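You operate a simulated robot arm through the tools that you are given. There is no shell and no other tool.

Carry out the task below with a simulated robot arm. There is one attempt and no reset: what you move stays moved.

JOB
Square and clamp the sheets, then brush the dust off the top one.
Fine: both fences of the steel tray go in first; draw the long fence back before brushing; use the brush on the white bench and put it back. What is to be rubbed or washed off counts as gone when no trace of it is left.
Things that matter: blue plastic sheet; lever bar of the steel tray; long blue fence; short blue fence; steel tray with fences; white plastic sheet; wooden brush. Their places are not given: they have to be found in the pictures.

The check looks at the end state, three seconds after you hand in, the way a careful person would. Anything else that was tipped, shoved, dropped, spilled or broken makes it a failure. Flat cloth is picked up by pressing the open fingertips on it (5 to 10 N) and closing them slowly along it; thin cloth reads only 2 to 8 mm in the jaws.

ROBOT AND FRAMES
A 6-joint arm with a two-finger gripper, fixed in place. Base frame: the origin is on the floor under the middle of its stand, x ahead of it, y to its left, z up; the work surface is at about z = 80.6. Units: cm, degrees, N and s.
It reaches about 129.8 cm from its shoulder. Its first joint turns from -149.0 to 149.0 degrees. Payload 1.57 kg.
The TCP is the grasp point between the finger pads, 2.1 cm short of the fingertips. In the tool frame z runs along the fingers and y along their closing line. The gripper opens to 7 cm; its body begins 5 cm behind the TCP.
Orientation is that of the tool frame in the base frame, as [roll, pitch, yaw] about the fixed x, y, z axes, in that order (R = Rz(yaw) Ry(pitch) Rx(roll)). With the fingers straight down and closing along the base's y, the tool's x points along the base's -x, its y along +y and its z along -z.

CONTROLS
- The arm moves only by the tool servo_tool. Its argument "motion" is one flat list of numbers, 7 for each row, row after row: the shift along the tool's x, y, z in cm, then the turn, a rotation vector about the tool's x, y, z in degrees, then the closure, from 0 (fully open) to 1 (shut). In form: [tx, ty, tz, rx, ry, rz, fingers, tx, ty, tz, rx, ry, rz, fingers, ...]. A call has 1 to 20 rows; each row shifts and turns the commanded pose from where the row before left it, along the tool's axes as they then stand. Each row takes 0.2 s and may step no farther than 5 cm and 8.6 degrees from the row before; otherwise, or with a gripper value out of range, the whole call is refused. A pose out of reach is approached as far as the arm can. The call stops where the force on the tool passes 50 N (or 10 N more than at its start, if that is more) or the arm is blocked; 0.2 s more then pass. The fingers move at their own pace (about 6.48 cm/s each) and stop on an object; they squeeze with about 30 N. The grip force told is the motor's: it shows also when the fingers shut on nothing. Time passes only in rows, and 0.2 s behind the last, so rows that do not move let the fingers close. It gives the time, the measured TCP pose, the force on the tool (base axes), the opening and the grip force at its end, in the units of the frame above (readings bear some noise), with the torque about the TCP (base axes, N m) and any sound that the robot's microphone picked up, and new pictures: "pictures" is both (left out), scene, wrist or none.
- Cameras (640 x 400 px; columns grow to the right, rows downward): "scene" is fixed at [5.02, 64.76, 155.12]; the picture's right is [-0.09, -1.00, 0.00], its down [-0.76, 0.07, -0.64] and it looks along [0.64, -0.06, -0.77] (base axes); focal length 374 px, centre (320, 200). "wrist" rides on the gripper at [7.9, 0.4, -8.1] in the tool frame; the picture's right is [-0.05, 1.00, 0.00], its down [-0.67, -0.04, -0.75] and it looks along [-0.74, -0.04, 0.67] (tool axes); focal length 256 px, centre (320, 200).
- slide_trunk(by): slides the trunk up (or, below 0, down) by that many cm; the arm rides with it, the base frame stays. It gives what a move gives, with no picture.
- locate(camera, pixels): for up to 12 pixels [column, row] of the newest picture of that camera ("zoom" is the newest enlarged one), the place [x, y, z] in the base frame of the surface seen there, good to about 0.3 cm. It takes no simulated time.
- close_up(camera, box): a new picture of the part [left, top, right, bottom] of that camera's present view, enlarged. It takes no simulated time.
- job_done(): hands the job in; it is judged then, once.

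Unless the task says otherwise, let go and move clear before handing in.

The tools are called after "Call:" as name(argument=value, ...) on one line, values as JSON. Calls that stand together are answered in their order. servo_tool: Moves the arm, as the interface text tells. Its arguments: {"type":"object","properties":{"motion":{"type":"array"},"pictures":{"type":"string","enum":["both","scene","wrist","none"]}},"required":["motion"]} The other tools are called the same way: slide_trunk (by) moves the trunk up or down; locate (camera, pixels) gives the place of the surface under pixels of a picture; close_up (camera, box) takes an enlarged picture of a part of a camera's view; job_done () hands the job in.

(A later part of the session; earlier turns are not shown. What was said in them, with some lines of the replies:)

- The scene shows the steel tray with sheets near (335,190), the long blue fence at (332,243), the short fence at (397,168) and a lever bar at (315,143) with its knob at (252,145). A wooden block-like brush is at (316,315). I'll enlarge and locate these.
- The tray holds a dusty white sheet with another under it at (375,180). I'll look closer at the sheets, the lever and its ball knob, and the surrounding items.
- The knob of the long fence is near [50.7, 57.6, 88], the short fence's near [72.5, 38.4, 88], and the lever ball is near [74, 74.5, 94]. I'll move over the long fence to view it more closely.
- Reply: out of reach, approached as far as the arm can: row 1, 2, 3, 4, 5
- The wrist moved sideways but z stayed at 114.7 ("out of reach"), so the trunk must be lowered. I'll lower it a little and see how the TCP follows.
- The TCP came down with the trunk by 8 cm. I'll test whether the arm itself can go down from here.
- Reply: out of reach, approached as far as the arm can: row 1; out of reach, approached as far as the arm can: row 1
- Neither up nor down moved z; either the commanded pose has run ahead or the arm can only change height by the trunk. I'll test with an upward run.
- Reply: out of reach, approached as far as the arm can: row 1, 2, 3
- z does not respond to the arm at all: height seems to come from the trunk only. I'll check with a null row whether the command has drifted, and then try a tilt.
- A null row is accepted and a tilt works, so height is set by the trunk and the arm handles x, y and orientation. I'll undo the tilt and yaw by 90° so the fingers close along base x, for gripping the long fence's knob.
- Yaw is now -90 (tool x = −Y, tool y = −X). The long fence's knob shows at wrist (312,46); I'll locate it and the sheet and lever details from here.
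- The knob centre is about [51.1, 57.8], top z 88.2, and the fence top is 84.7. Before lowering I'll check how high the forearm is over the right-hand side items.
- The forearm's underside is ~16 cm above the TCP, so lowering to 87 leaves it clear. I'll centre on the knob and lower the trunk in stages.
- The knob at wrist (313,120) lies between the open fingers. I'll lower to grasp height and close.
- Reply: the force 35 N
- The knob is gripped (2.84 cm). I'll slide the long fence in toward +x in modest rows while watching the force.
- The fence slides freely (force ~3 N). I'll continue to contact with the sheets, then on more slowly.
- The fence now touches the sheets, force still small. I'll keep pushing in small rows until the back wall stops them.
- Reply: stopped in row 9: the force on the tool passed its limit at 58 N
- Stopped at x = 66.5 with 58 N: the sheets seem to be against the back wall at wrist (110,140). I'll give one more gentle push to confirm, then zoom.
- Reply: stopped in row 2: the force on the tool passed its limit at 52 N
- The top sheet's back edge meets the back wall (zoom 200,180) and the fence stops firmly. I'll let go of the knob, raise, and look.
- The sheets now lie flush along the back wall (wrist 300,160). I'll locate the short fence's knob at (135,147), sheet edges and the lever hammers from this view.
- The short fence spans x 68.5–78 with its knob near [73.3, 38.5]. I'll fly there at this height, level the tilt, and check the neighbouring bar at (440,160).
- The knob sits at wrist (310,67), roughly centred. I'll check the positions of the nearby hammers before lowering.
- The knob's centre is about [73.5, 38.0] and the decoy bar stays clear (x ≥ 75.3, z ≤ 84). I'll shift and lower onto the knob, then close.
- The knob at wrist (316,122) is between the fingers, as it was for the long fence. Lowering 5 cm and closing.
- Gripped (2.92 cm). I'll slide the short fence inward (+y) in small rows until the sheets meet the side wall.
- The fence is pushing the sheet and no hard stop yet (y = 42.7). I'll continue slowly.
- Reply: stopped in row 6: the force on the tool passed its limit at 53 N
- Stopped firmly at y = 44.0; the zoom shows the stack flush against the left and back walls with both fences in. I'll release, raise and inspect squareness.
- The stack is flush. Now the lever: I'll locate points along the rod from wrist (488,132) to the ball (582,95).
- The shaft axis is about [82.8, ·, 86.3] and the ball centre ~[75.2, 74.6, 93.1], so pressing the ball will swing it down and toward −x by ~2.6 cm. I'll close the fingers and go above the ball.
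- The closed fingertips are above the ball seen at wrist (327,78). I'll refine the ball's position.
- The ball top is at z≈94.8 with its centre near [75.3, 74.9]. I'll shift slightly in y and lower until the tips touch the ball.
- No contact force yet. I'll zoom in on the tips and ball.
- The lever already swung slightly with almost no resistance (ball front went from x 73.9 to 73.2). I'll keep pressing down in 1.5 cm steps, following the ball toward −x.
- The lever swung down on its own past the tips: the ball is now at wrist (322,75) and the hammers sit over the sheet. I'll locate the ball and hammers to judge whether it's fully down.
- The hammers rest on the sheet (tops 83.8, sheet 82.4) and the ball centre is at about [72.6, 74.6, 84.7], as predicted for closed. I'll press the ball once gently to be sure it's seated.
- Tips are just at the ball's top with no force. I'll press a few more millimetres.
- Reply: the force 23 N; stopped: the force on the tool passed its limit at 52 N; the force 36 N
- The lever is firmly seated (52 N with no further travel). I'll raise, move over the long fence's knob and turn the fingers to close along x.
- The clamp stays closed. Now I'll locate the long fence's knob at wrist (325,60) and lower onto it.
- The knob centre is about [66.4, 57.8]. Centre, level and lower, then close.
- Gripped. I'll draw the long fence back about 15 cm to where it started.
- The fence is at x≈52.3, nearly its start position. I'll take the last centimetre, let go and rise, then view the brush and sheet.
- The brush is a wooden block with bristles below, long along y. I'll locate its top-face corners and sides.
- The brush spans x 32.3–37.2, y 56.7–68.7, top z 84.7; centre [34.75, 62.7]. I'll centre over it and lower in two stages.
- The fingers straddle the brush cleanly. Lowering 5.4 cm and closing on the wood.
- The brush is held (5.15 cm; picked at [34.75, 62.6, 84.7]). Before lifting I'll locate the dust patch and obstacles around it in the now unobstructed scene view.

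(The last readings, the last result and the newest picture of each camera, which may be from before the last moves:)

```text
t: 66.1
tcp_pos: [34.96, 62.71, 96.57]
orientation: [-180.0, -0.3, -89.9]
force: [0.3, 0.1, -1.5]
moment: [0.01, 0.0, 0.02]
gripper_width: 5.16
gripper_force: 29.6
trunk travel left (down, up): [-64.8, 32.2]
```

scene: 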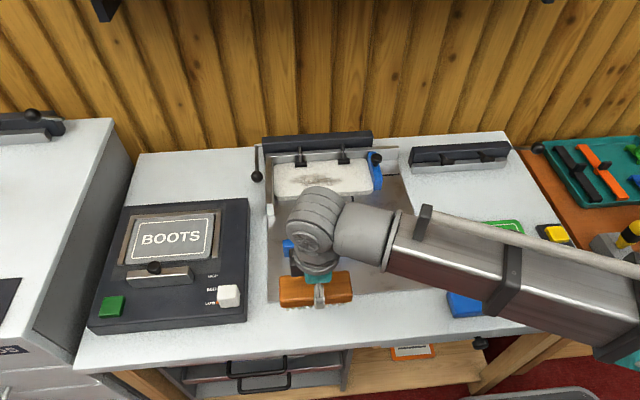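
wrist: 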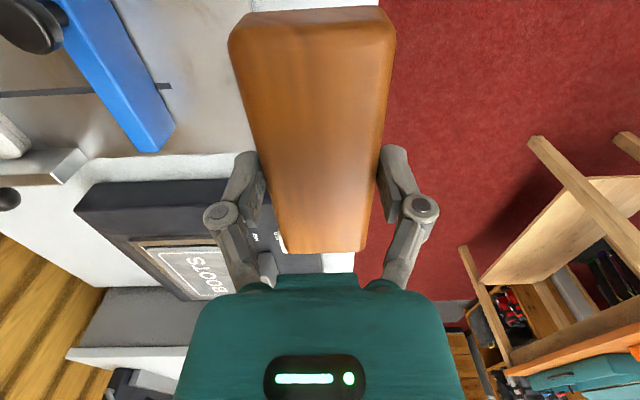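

Dust spans x 70–75, y 52–66 on the sheet top (z≈82.4), the hammers' front is at x≈76.4. I'll carry the brush over the patch at a safe height.

Call:
servo_tool(motion=[0.58, -4.62, 0, 0, 0.3, 0, 1, 0.58, -4.62, 0, 0, 0, 0, 1, 0.58, -4.62, 0, 0, 0, 0, 1, 0.58, -4.62, 0, 0, 0, 0, 1, 0.58, -4.62, 0, 0, 0, 0, 1, 0.58, -4.62, 0, 0, 0, 0, 1, 0.58, -4.62, 0, 0, 0, 0, 1, 0.58, -4.62, 0, 0, 0, 0, 1])

Call:
slide_trunk(by=-7)

Call:
servo_tool(motion=[0, 0, 0, 0, 0, 0, 1])

Call:
close_up(camera="scene", box=[245, 110, 415, 220])

```text
t: 67.9
tcp_pos: [71.87, 58.22, 96.53]
orientation: [179.9, -0.5, -89.9]
force: [0.1, -0.5, -0.9]
moment: [0.02, 0.03, 0.02]
gripper_width: 5.15
gripper_force: 30.1
trunk travel left (down, up): [-64.8, 32.2]
```

scene: 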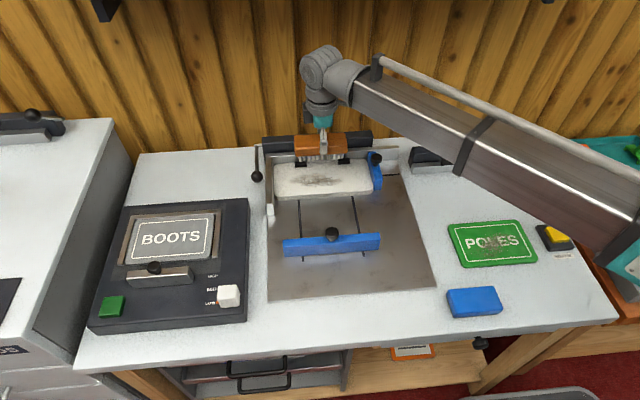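
wrist: 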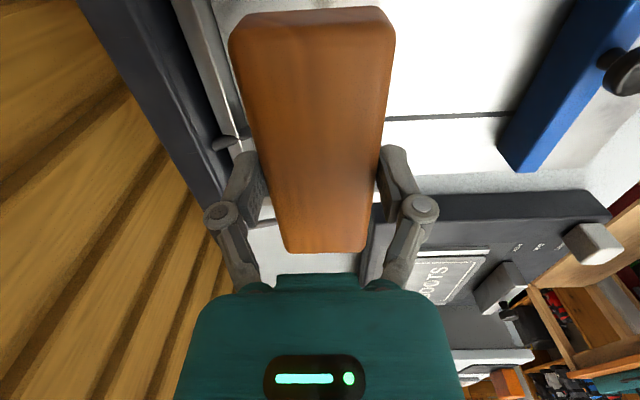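

```text
t: 69.0
tcp_pos: [71.87, 58.16, 89.55]
orientation: [-179.9, -0.5, -89.9]
force: [-0.3, -0.4, -1.7]
moment: [-0.02, 0.01, 0.02]
gripper_width: 5.15
gripper_force: 29.6
trunk travel left (down, up): [-57.8, 39.2]
```

```text
t: 69.4
tcp_pos: [71.91, 58.28, 89.76]
orientation: [180.0, -0.5, -89.9]
force: [0.1, -0.8, -1.9]
moment: [-0.03, -0.03, 0.0]
gripper_width: 5.15
gripper_force: 29.7
trunk travel left (down, up): [-57.8, 39.2]
```

scene: 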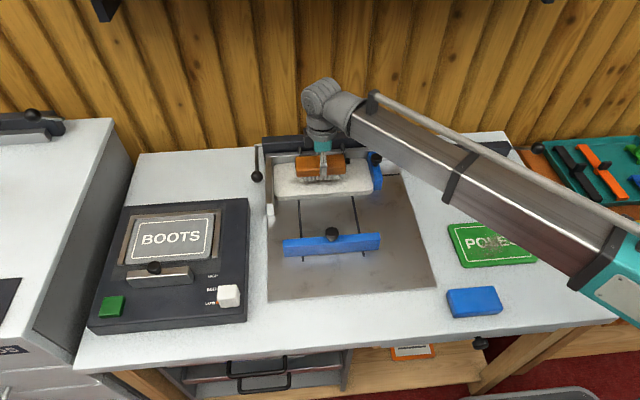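
wrist: 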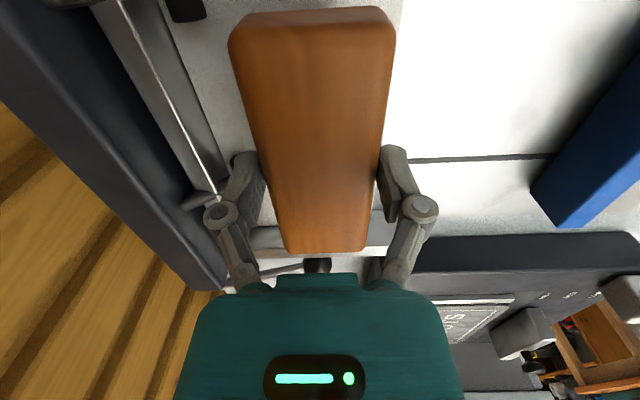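

```text
3.64 times, centred on (330, 165) of scene
```

zoom: 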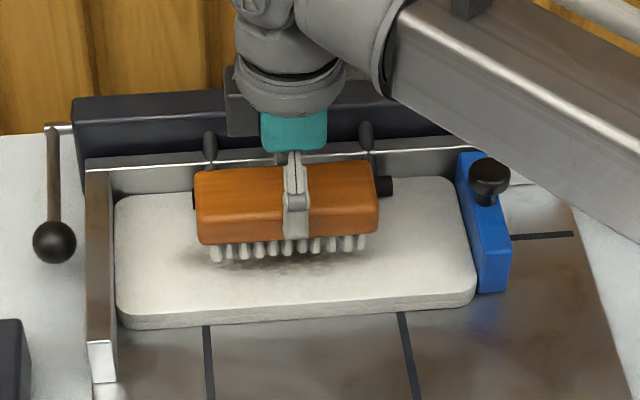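

The brush hovers over the dust. I'll level it and lower until the bristles press lightly on the sheet.

Call:
servo_tool(motion=[0, 0, 0, 0, -0.5, 0, 1], pictures="none")

Call:
slide_trunk(by=-2.3)

Call:
slide_trunk(by=-0.4)

Call:
slide_trunk(by=-0.2)

```text
t: 69.8
tcp_pos: [71.87, 58.14, 89.71]
orientation: [-180.0, 0.0, -89.9]
force: [0.1, 0.1, -1.9]
moment: [-0.02, 0.03, -0.03]
gripper_width: 5.16
gripper_force: 29.9
trunk travel left (down, up): [-57.8, 39.2]
```

```text
t: 70.5
tcp_pos: [71.85, 58.17, 87.34]
orientation: [-179.9, 0.1, -89.9]
force: [0.0, 0.2, -1.0]
moment: [-0.02, -0.01, -0.02]
gripper_width: 5.15
gripper_force: 29.5
trunk travel left (down, up): [-55.5, 41.5]
```

```text
t: 71.0
tcp_pos: [71.83, 58.24, 87.16]
orientation: [180.0, 0.1, -89.9]
force: [3.0, 3.0, 13.0]
moment: [-0.38, -0.03, 0.09]
gripper_width: 5.15
gripper_force: 29.8
trunk travel left (down, up): [-55.1, 41.9]
```

```text
t: 71.5
tcp_pos: [71.81, 58.08, 86.88]
orientation: [-180.0, 0.1, -90.0]
force: [5.2, 3.1, 19.6]
moment: [0.06, -0.17, 0.0]
gripper_width: 5.16
gripper_force: 29.6
trunk travel left (down, up): [-54.9, 42.1]
```

Contact at TCP z≈87.1; force is ~20 N, so I'll ease up a little, then sweep along y over the patch.

Call:
slide_trunk(by=0.15)

Call:
servo_tool(motion=[-1, 0, 0, 0, 0, 0, 1, -1, 0, 0, 0, 0, 0, 1, -1, 0, 0, 0, 0, 0, 1, -1, 0, 0, 0, 0, 0, 1, -1, 0, 0, 0, 0, 0, 1, 1, 0, 0, 0, 0, 0, 1, 1, 0, 0, 0, 0, 0, 1, 1, 0, 0, 0, 0, 0, 1, 1, 0, 0, 0, 0, 0, 1, 1, 0, 0, 0, 0, 0, 1, 1, 0, 0, 0, 0, 0, 1, 1, 0, 0, 0, 0, 0, 1, 1, 0, 0, 0, 0, 0, 1, 1, 0, 0, 0, 0, 0, 1, 1, 0, 0, 0, 0, 0, 1, 1, 0, 0, 0, 0, 0, 1])

Call:
close_up(camera="scene", box=[245, 110, 415, 220])

```text
t: 72.0
tcp_pos: [71.78, 58.25, 86.91]
orientation: [179.9, 0.0, -89.9]
force: [0.6, 0.2, 2.6]
moment: [0.21, -0.08, -0.06]
gripper_width: 5.14
gripper_force: 30.4
trunk travel left (down, up): [-55.1, 41.9]
```

```text
t: 75.4
tcp_pos: [71.81, 52.18, 86.96]
orientation: [179.9, 0.0, -89.9]
force: [0.3, -0.1, -1.0]
moment: [0.02, -0.01, -0.01]
gripper_width: 5.15
gripper_force: 29.8
trunk travel left (down, up): [-55.1, 41.9]
```

scene: 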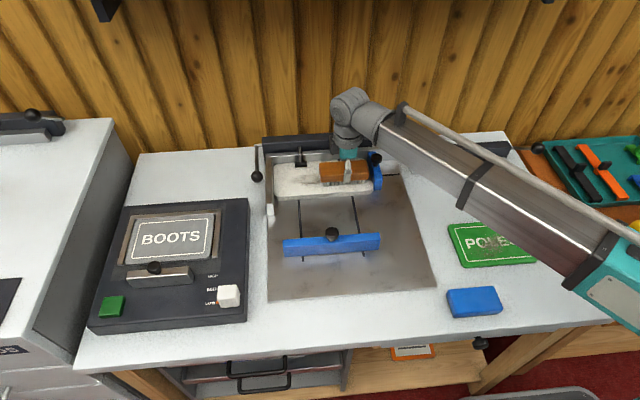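
wrist: 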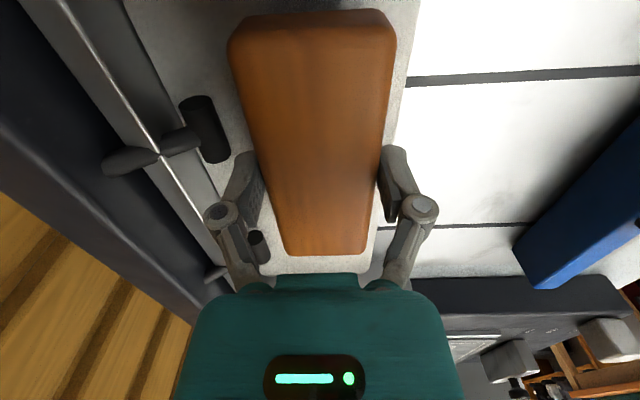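

```text
3.64 times, centred on (330, 165) of scene
```

zoom: 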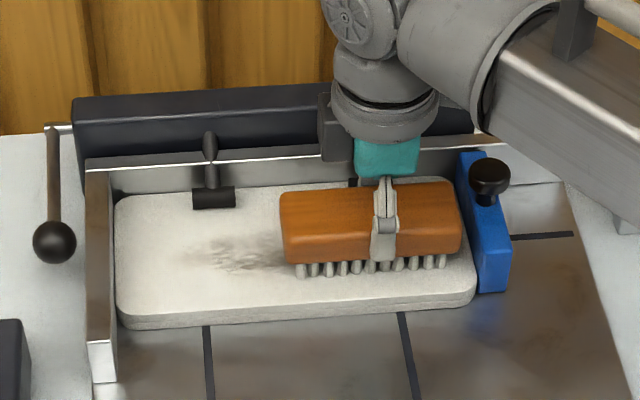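

The force went to about zero (bristles barely touching) and the patch is still there, paler. I'll press down 0.2 cm more and sweep back.

Call:
slide_trunk(by=-0.2)

Call:
servo_tool(motion=[-1, 0, 0, 0, 0, 0, 1, -1, 0, 0, 0, 0, 0, 1, -1, 0, 0, 0, 0, 0, 1], pictures="none")

```text
t: 75.9
tcp_pos: [71.79, 52.12, 86.85]
orientation: [-179.9, 0.1, -89.9]
force: [5.5, 2.0, 18.8]
moment: [0.04, -0.09, -0.03]
gripper_width: 5.13
gripper_force: 29.9
trunk travel left (down, up): [-54.9, 42.1]
```

```text
t: 76.7
tcp_pos: [71.77, 55.07, 86.83]
orientation: [179.9, -0.1, -89.9]
force: [0.4, -5.2, 13.8]
moment: [-0.45, 0.03, 0.01]
gripper_width: 5.16
gripper_force: 29.4
trunk travel left (down, up): [-54.9, 42.1]
```

Now ~14 N of pressure with drag −5 N in y: real brushing contact. I'll continue the sweep to y≈64 and back.

Call:
servo_tool(motion=[-1, 0, 0, 0, 0, 0, 1, -1, 0, 0, 0, 0, 0, 1, -1, 0, 0, 0, 0, 0, 1, -1, 0, 0, 0, 0, 0, 1, -1, 0, 0, 0, 0, 0, 1, -1, 0, 0, 0, 0, 0, 1, -1, 0, 0, 0, 0, 0, 1, -1, 0, 0, 0, 0, 0, 1])

Call:
close_up(camera="scene", box=[245, 110, 415, 220])

```text
t: 78.5
tcp_pos: [71.59, 63.22, 86.8]
orientation: [180.0, 0.2, -90.0]
force: [-0.8, -3.4, 11.5]
moment: [-0.2, 0.01, 0.01]
gripper_width: 5.17
gripper_force: 30.1
trunk travel left (down, up): [-54.9, 42.1]
```

scene: 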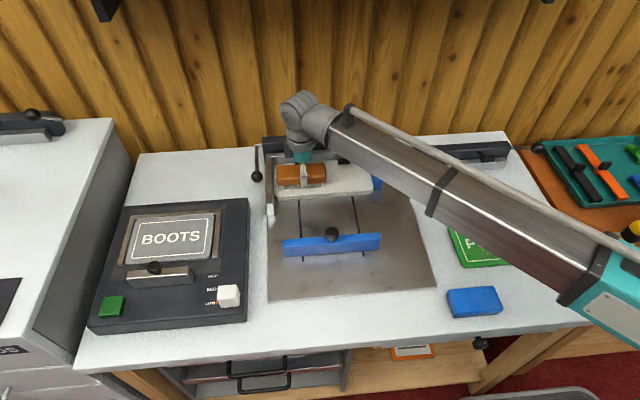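
wrist: 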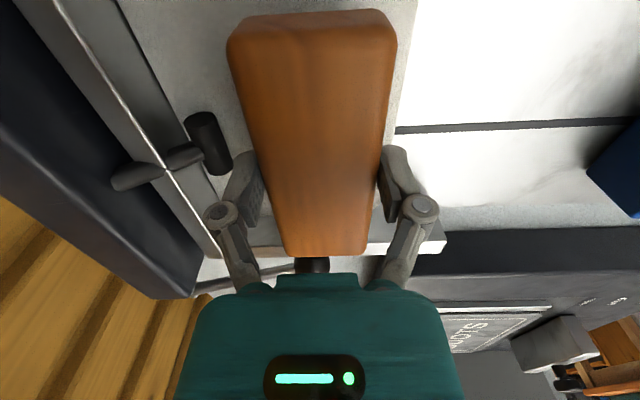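

```text
3.64 times, centred on (330, 165) of scene
```

zoom: 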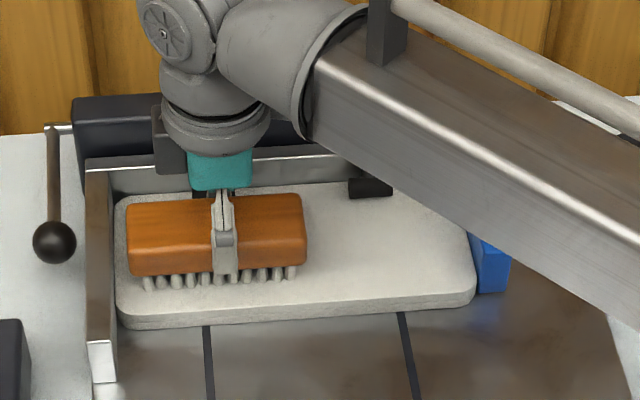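

The right half of the patch looks clean. I'll shift 1.1 cm toward the wall and sweep back over the whole length.

Call:
servo_tool(motion=[0, -0.6, 0, 0, 0, 0, 1, 0, -0.6, 0, 0, 0, 0, 1, 1, 0, 0, 0, 0, 0, 1, 1, 0, 0, 0, 0, 0, 1, 1, 0, 0, 0, 0, 0, 1, 1, 0, 0, 0, 0, 0, 1, 1, 0, 0, 0, 0, 0, 1, 1, 0, 0, 0, 0, 0, 1, 1, 0, 0, 0, 0, 0, 1, 1, 0, 0, 0, 0, 0, 1, 1, 0, 0, 0, 0, 0, 1, 1, 0, 0, 0, 0, 0, 1, 1, 0, 0, 0, 0, 0, 1])

Call:
close_up(camera="scene", box=[245, 110, 415, 220])

```text
t: 81.3
tcp_pos: [72.96, 52.14, 86.72]
orientation: [-179.9, 0.0, -89.9]
force: [0.4, 3.6, 15.5]
moment: [0.33, -0.03, -0.01]
gripper_width: 5.15
gripper_force: 29.4
trunk travel left (down, up): [-54.9, 42.1]
```

scene: 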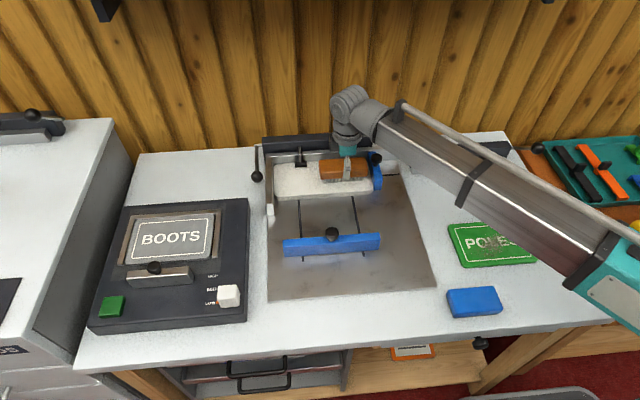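
wrist: 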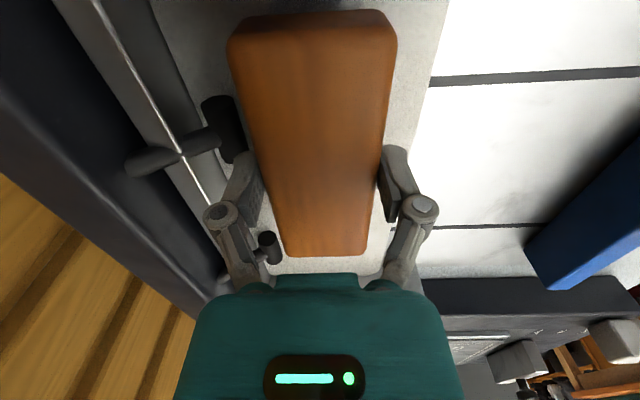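

```text
3.64 times, centred on (330, 165) of scene
```

zoom: 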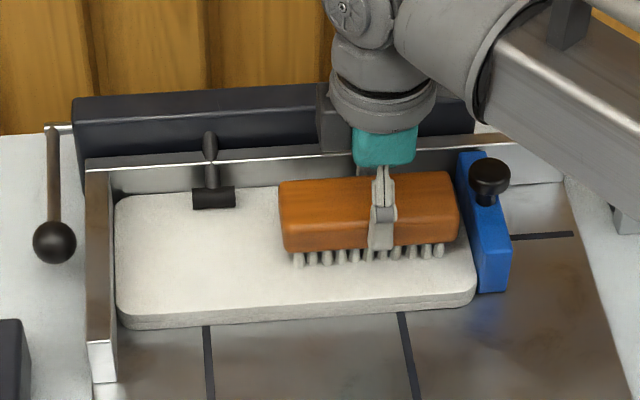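

The left half of the sheet now looks clean. For safety I'll do one more full round trip (along x≈73, then back along x≈71).

Call:
servo_tool(motion=[-1.2, 0, 0, 0, 0, 0, 1, -1.2, 0, 0, 0, 0, 0, 1, -1.2, 0, 0, 0, 0, 0, 1, -1.2, 0, 0, 0, 0, 0, 1, -1.2, 0, 0, 0, 0, 0, 1, -1.2, 0, 0, 0, 0, 0, 1, -1.2, 0, 0, 0, 0, 0, 1, -1.2, 0, 0, 0, 0, 0, 1, -1.2, 0, 0, 0, 0, 0, 1, 0, 0.9, 0, 0, 0, 0, 1, 0, 0.9, 0, 0, 0, 0, 1], pictures="none")

Call:
servo_tool(motion=[1.2, 0, 0, 0, 0, 0, 1, 1.2, 0, 0, 0, 0, 0, 1, 1.2, 0, 0, 0, 0, 0, 1, 1.2, 0, 0, 0, 0, 0, 1, 1.2, 0, 0, 0, 0, 0, 1, 1.2, 0, 0, 0, 0, 0, 1, 1.2, 0, 0, 0, 0, 0, 1, 1.2, 0, 0, 0, 0, 0, 1, 1.2, 0, 0, 0, 0, 0, 1], pictures="none")

Call:
slide_trunk(by=8)

Call:
servo_tool(motion=[0, 4, 0, 0, 0, 0, 1, 0, 4, 0, 0, 0, 0, 1, 0, 4, 0, 0, 0, 0, 1, 0, 4, 0, 0, 0, 0, 1])

Call:
close_up(camera="scene", box=[255, 135, 405, 220])

```text
t: 83.7
tcp_pos: [71.21, 63.0, 86.76]
orientation: [-180.0, 0.1, -89.9]
force: [3.4, 0.7, 13.1]
moment: [-0.15, -0.16, 0.07]
gripper_width: 5.14
gripper_force: 30.1
trunk travel left (down, up): [-54.9, 42.1]
```

```text
t: 85.7
tcp_pos: [71.15, 52.03, 86.84]
orientation: [-180.0, 0.0, -89.9]
force: [-0.1, 1.8, 12.2]
moment: [0.42, 0.03, -0.05]
gripper_width: 5.16
gripper_force: 30.0
trunk travel left (down, up): [-54.9, 42.1]
```

```text
t: 86.9
tcp_pos: [71.18, 52.21, 94.77]
orientation: [180.0, 0.1, -89.9]
force: [0.4, -0.7, -1.4]
moment: [0.0, 0.01, 0.05]
gripper_width: 5.15
gripper_force: 29.5
trunk travel left (down, up): [-62.9, 34.1]
```

```text
t: 87.9
tcp_pos: [55.08, 52.19, 94.67]
orientation: [179.9, 0.1, -89.8]
force: [0.1, 0.4, -0.3]
moment: [0.01, 0.01, 0.02]
gripper_width: 5.15
gripper_force: 29.6
trunk travel left (down, up): [-62.9, 34.1]
```

scene: 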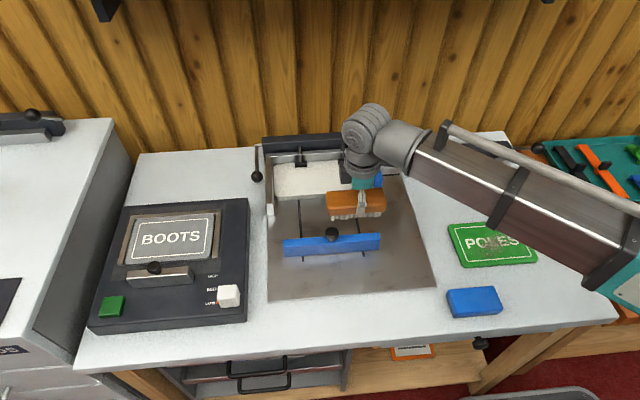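
wrist: 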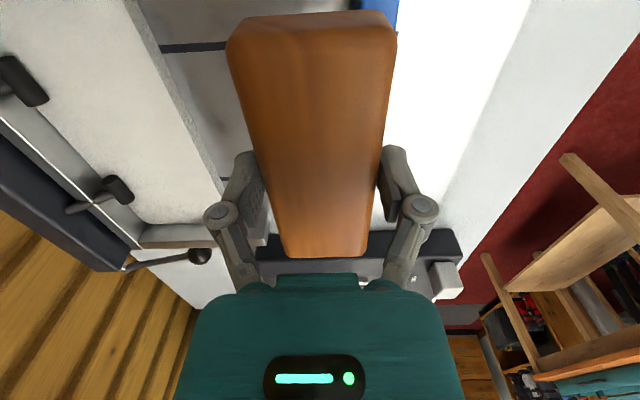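

```text
4.27 times, centred on (330, 178) of scene
```

zoom: 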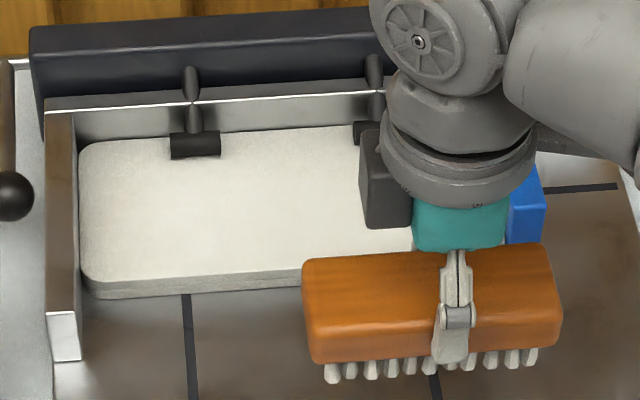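

The visible portion of the sheet is clean. I'll carry the brush back over its spot on the bench and inspect the full sheet before setting it down.

Call:
slide_trunk(by=2)

Call:
servo_tool(motion=[-2.08, 4.06, 0, 0, 0, 0, 1, -2.08, 4.06, 0, 0, 0, 0, 1, -2.08, 4.06, 0, 0, 0, 0, 1, -2.08, 4.06, 0, 0, 0, 0, 1, -2.08, 4.06, 0, 0, 0, 0, 1])

Call:
close_up(camera="scene", box=[255, 140, 395, 215])

Call:
close_up(camera="scene", box=[260, 250, 390, 340])

```text
t: 88.6
tcp_pos: [55.09, 52.14, 96.71]
orientation: [180.0, 0.0, -90.0]
force: [-0.5, 0.4, -1.6]
moment: [-0.02, 0.02, 0.02]
gripper_width: 5.14
gripper_force: 30.2
trunk travel left (down, up): [-64.9, 32.1]
```

```text
t: 89.8
tcp_pos: [34.85, 62.74, 96.82]
orientation: [-180.0, 0.0, -89.9]
force: [-0.5, 0.4, -1.4]
moment: [0.01, -0.02, 0.03]
gripper_width: 5.13
gripper_force: 30.1
trunk travel left (down, up): [-64.9, 32.1]
```

scene: 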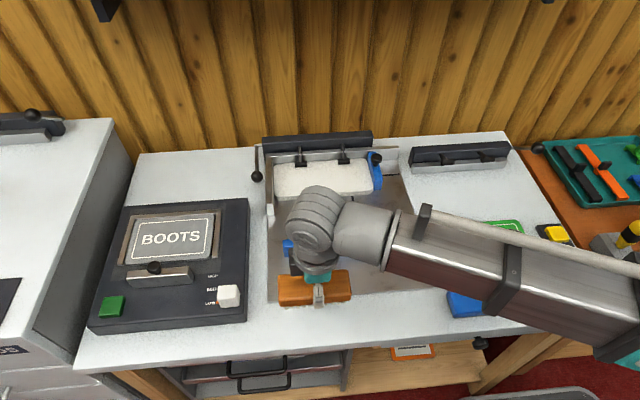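
wrist: 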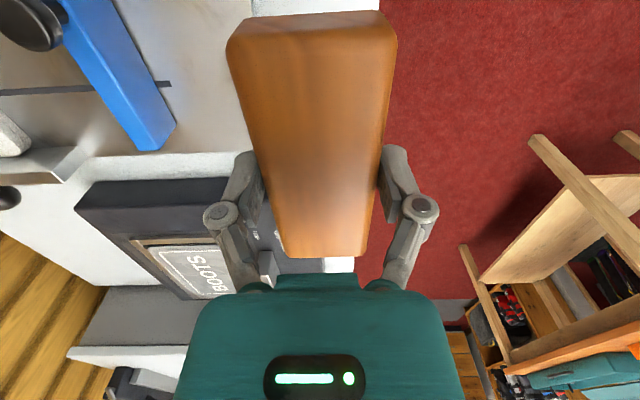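

```text
4.57 times, centred on (325, 178) of scene
```

zoom: 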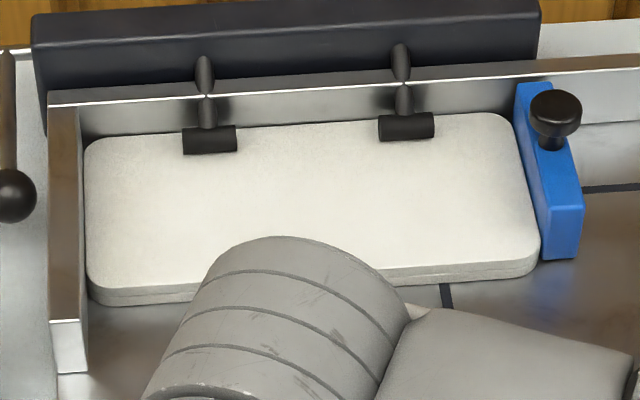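

```text
4.44 times, centred on (325, 295) of scene
```

zoom: 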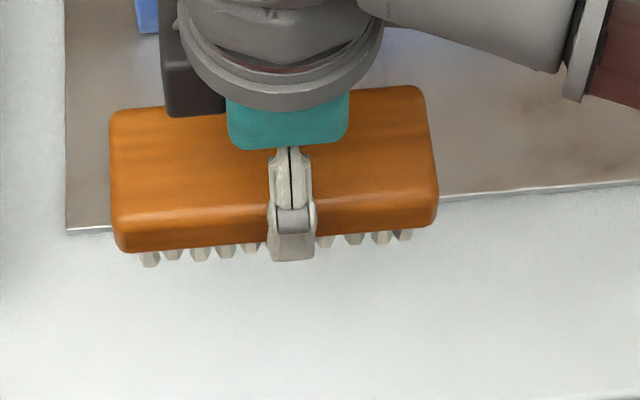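

The sheet looks spotless except for a bit hidden by the wrist. Lowering toward the bench will reveal it, so I'll lower to just above and look again.

Call:
servo_tool(motion=[0.1, 0.05, 0, 0, 0, 0, 1], pictures="none")

Call:
slide_trunk(by=-9.5)

Call:
servo_tool(motion=[0, 0, 0, 0, 0, 0, 1])

Call:
close_up(camera="scene", box=[255, 140, 395, 215])

Call:
close_up(camera="scene", box=[260, 250, 390, 340])

```text
t: 90.2
tcp_pos: [34.75, 62.58, 96.82]
orientation: [-179.9, 0.0, -89.9]
force: [0.5, 0.5, -1.9]
moment: [0.01, 0.02, 0.05]
gripper_width: 5.14
gripper_force: 29.6
trunk travel left (down, up): [-64.9, 32.1]
```

```text
t: 91.5
tcp_pos: [34.76, 62.51, 87.16]
orientation: [180.0, 0.0, -89.9]
force: [-0.9, -0.7, -1.2]
moment: [-0.01, 0.06, 0.0]
gripper_width: 5.14
gripper_force: 29.9
trunk travel left (down, up): [-55.4, 41.6]
```

```text
t: 91.9
tcp_pos: [34.89, 62.51, 87.17]
orientation: [-180.0, 0.0, -89.9]
force: [1.3, 0.1, -1.6]
moment: [-0.03, -0.01, 0.0]
gripper_width: 5.13
gripper_force: 29.7
trunk travel left (down, up): [-55.4, 41.6]
```

scene: 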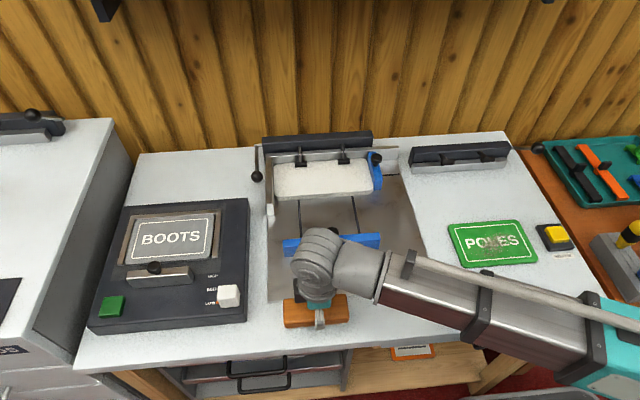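
wrist: 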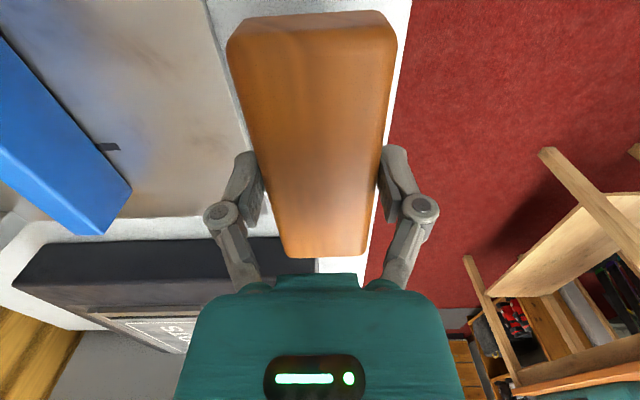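

```text
4.57 times, centred on (325, 178) of scene
```

zoom: 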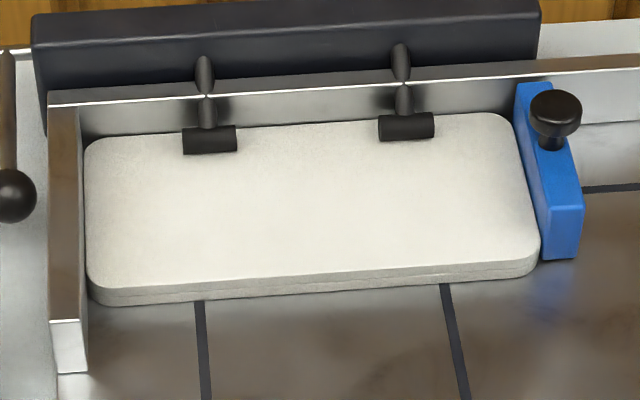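

```text
4.44 times, centred on (325, 295) of scene
```

zoom: 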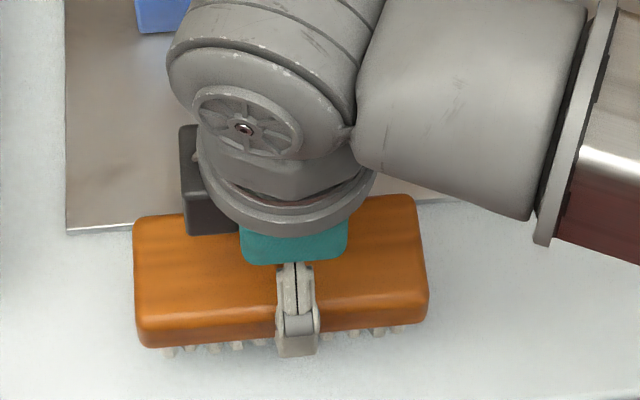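

The sheet looks clean all over. I'll double-check for faint traces with tighter zooms while still holding the brush.

Call:
close_up(camera="scene", box=[272, 160, 332, 202])

Call:
close_up(camera="scene", box=[318, 158, 378, 200])

```text
9.52 times, centred on (302, 181) of scene
```

zoom: 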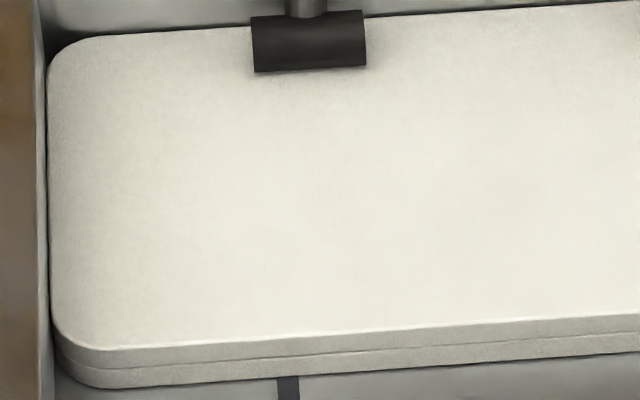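

```text
9.52 times, centred on (348, 179) of scene
```

zoom: 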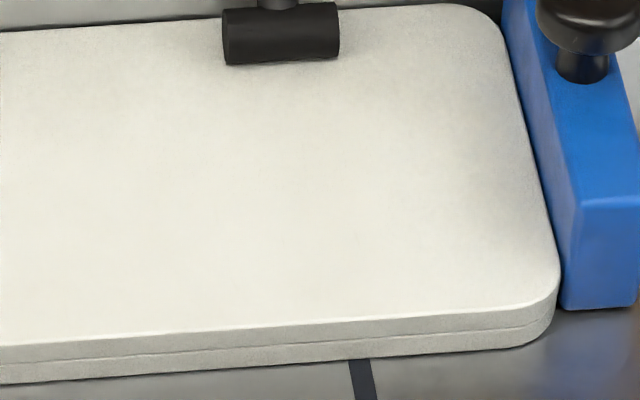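

No trace remains on the sheet, and both sheets' edges are flush. Now I'll set the brush down: lower 2.1 cm, then feel for the bench.

Call:
slide_trunk(by=-2.0)

Call:
slide_trunk(by=-0.3)

Call:
close_up(camera="scene", box=[420, 270, 530, 340])

```text
t: 92.5
tcp_pos: [34.74, 62.48, 85.31]
orientation: [-180.0, 0.0, -89.9]
force: [-0.4, 0.4, -0.4]
moment: [-0.04, -0.01, -0.05]
gripper_width: 5.16
gripper_force: 30.4
trunk travel left (down, up): [-53.4, 43.6]
```

```text
t: 93.0
tcp_pos: [34.8, 62.51, 84.91]
orientation: [180.0, 0.0, -89.9]
force: [0.3, -0.4, -0.7]
moment: [-0.01, -0.02, 0.01]
gripper_width: 5.15
gripper_force: 30.1
trunk travel left (down, up): [-53.1, 43.9]
```

```text
5.71 times, centred on (475, 305) of scene
```

zoom: 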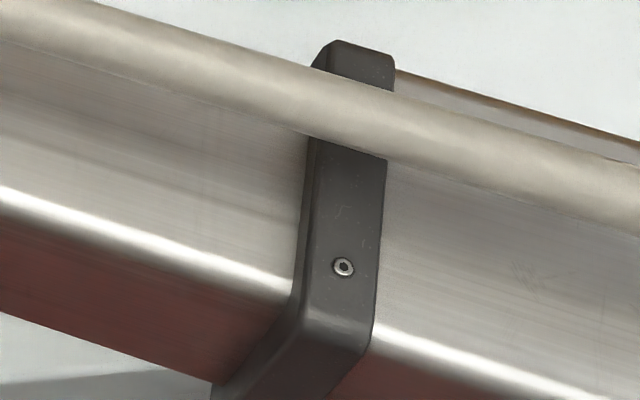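

No contact yet at TCP z 84.9 (originally picked at 84.7). I'll lower in 0.15 cm steps until the bench is felt.

Call:
slide_trunk(by=-0.2)

Call:
slide_trunk(by=-0.15)

```text
t: 93.6
tcp_pos: [34.82, 62.59, 84.86]
orientation: [-179.9, 0.1, -89.9]
force: [0.8, 0.1, -1.6]
moment: [-0.02, -0.02, -0.02]
gripper_width: 5.13
gripper_force: 29.9
trunk travel left (down, up): [-52.9, 44.1]
```

```text
t: 94.1
tcp_pos: [34.85, 62.61, 84.64]
orientation: [180.0, 0.0, -89.9]
force: [-0.1, -0.2, -1.9]
moment: [-0.01, -0.01, 0.01]
gripper_width: 5.15
gripper_force: 29.8
trunk travel left (down, up): [-52.7, 44.3]
```

Call:
slide_trunk(by=-0.15)

Call:
slide_trunk(by=-0.15)

```text
t: 94.6
tcp_pos: [34.81, 62.46, 84.43]
orientation: [-180.0, 0.0, -89.9]
force: [0.6, -0.8, -0.6]
moment: [0.04, -0.05, -0.03]
gripper_width: 5.14
gripper_force: 29.6
trunk travel left (down, up): [-52.6, 44.4]
```

```text
t: 95.1
tcp_pos: [34.82, 62.56, 84.33]
orientation: [-180.0, 0.1, -89.9]
force: [2.2, 4.7, 18.6]
moment: [0.1, -0.07, -0.01]
gripper_width: 5.18
gripper_force: 30.5
trunk travel left (down, up): [-52.4, 44.6]
```

The bristles are on the bench (18.6 N). I'll ease up a touch, open slowly and rise.

Call:
slide_trunk(by=0.1)

Call:
servo_tool(motion=[0, 0, 0, 0, 0, 0, 0.2, 0, 0, 0, 0, 0, 0, 0.1, 0, 0, 0, 0, 0, 0, 0, 0, 0, 0, 0, 0, 0, 0])

```text
t: 95.6
tcp_pos: [34.68, 62.47, 84.48]
orientation: [-179.9, 0.0, -90.0]
force: [1.8, 2.9, 5.3]
moment: [0.5, -0.09, -0.09]
gripper_width: 5.17
gripper_force: 30.0
trunk travel left (down, up): [-52.5, 44.5]
```

```text
t: 96.6
tcp_pos: [34.7, 62.5, 84.31]
orientation: [-179.9, 0.0, -89.8]
force: [-0.1, -0.6, -0.3]
moment: [0.0, -0.01, -0.05]
gripper_width: 7.01
gripper_force: 0.0
trunk travel left (down, up): [-52.5, 44.5]
```

scene: 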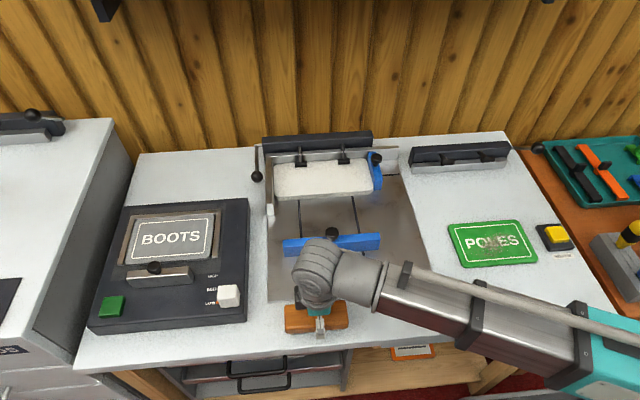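
wrist: 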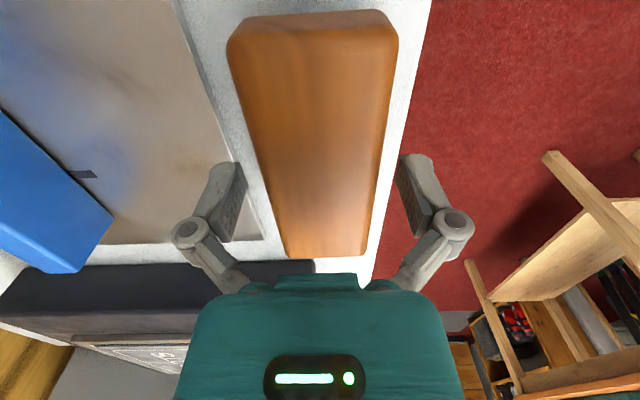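

The fingers are open and the brush stands free. I'll raise the trunk well clear and move the arm aside for a final inspection.

Call:
slide_trunk(by=20)

Call:
servo_tool(motion=[4, -1, 0, 0, 0, 0, 0, 4, -1, 0, 0, 0, 0, 0, 4, -1, 0, 0, 0, 0, 0, 4, -1, 0, 0, 0, 0, 0, 4, -1, 0, 0, 0, 0, 0])

Call:
close_up(camera="scene", box=[240, 125, 420, 275])

Call:
close_up(camera="scene", box=[250, 270, 530, 360])

```text
t: 98.8
tcp_pos: [34.88, 62.43, 104.46]
orientation: [180.0, 0.0, -89.9]
force: [-0.1, 0.5, 0.4]
moment: [-0.03, 0.01, -0.04]
gripper_width: 7.0
gripper_force: 0.0
trunk travel left (down, up): [-72.5, 24.5]
```

```text
t: 100.0
tcp_pos: [39.77, 42.66, 104.38]
orientation: [-179.9, 0.0, -89.9]
force: [-0.4, 0.2, 0.0]
moment: [-0.01, -0.01, 0.0]
gripper_width: 7.02
gripper_force: 0.0
trunk travel left (down, up): [-72.5, 24.5]
```

scene: 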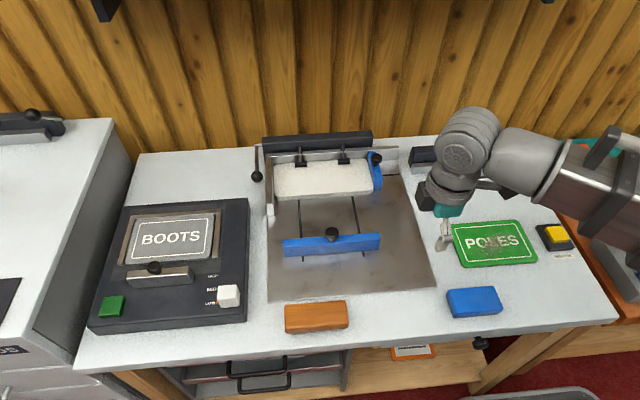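
wrist: 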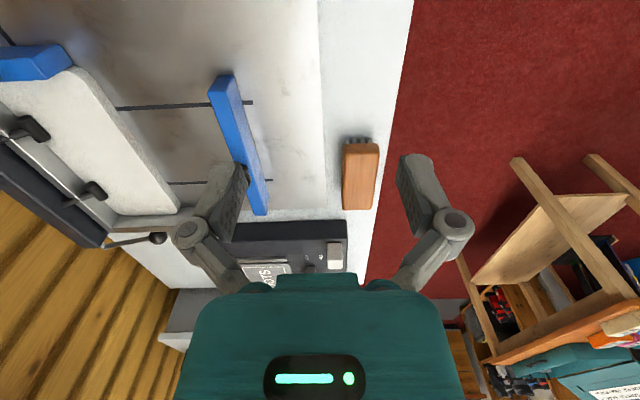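

```text
2.67 times, centred on (330, 200) of scene
```

zoom: 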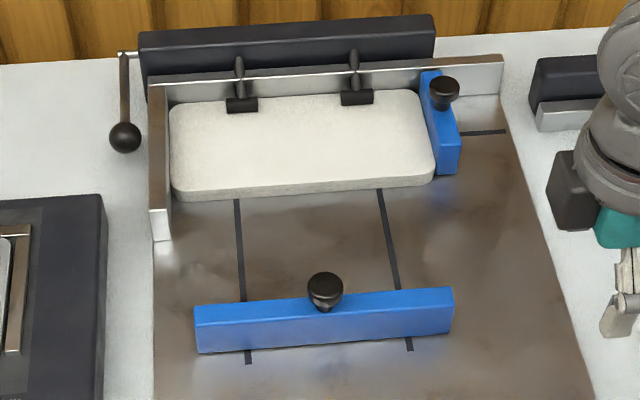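

```text
2.29 times, centred on (390, 315) of scene
```

zoom: 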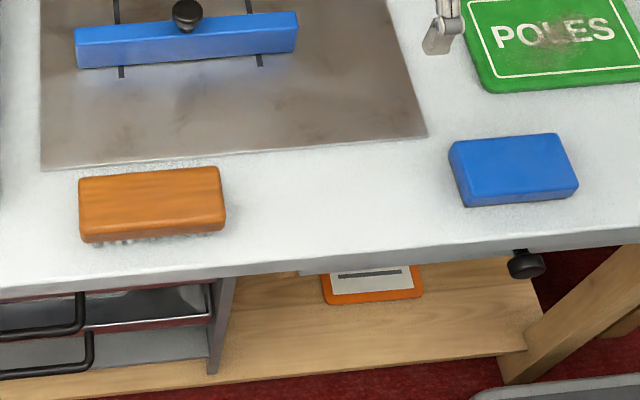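

The final pictures show a clean stack clamped flush in its corner, with the hammers on the sheet at (300,160) and (343,157). The short fence is in at (376,175), the long fence is drawn back at (332,243), and the brush is back on the bench at (316,316). The arm is clear and empty, so I'm handing in.

Call:
job_done()

```text
The job is handed in.
```

The job is handed in. The sheets are squared and clamped, and no dust shows on the top one, even in close zooms.

- **Squaring:** I pushed the long fence in first, then the short one, until the stack stopped firmly against the back and left walls. The short fence is still in.
- **Clamp:** The lever bar is down with both hammers on the top sheet. I pressed it again with about 50 N and it moved no further.
- **Brushing:** I drew the long fence back to its starting place, then brushed the patch in several passes. The first pass was too light, so I pressed harder for the rest.
- **Brush:** It is standing back in its original place on the white bench.

Both sheets looked white or grey to me. I saw no blue sheet in the tray, so I took the lower one as the blue plastic sheet on your list. The arm is empty and clear, and nothing else looks moved in the final pictures.
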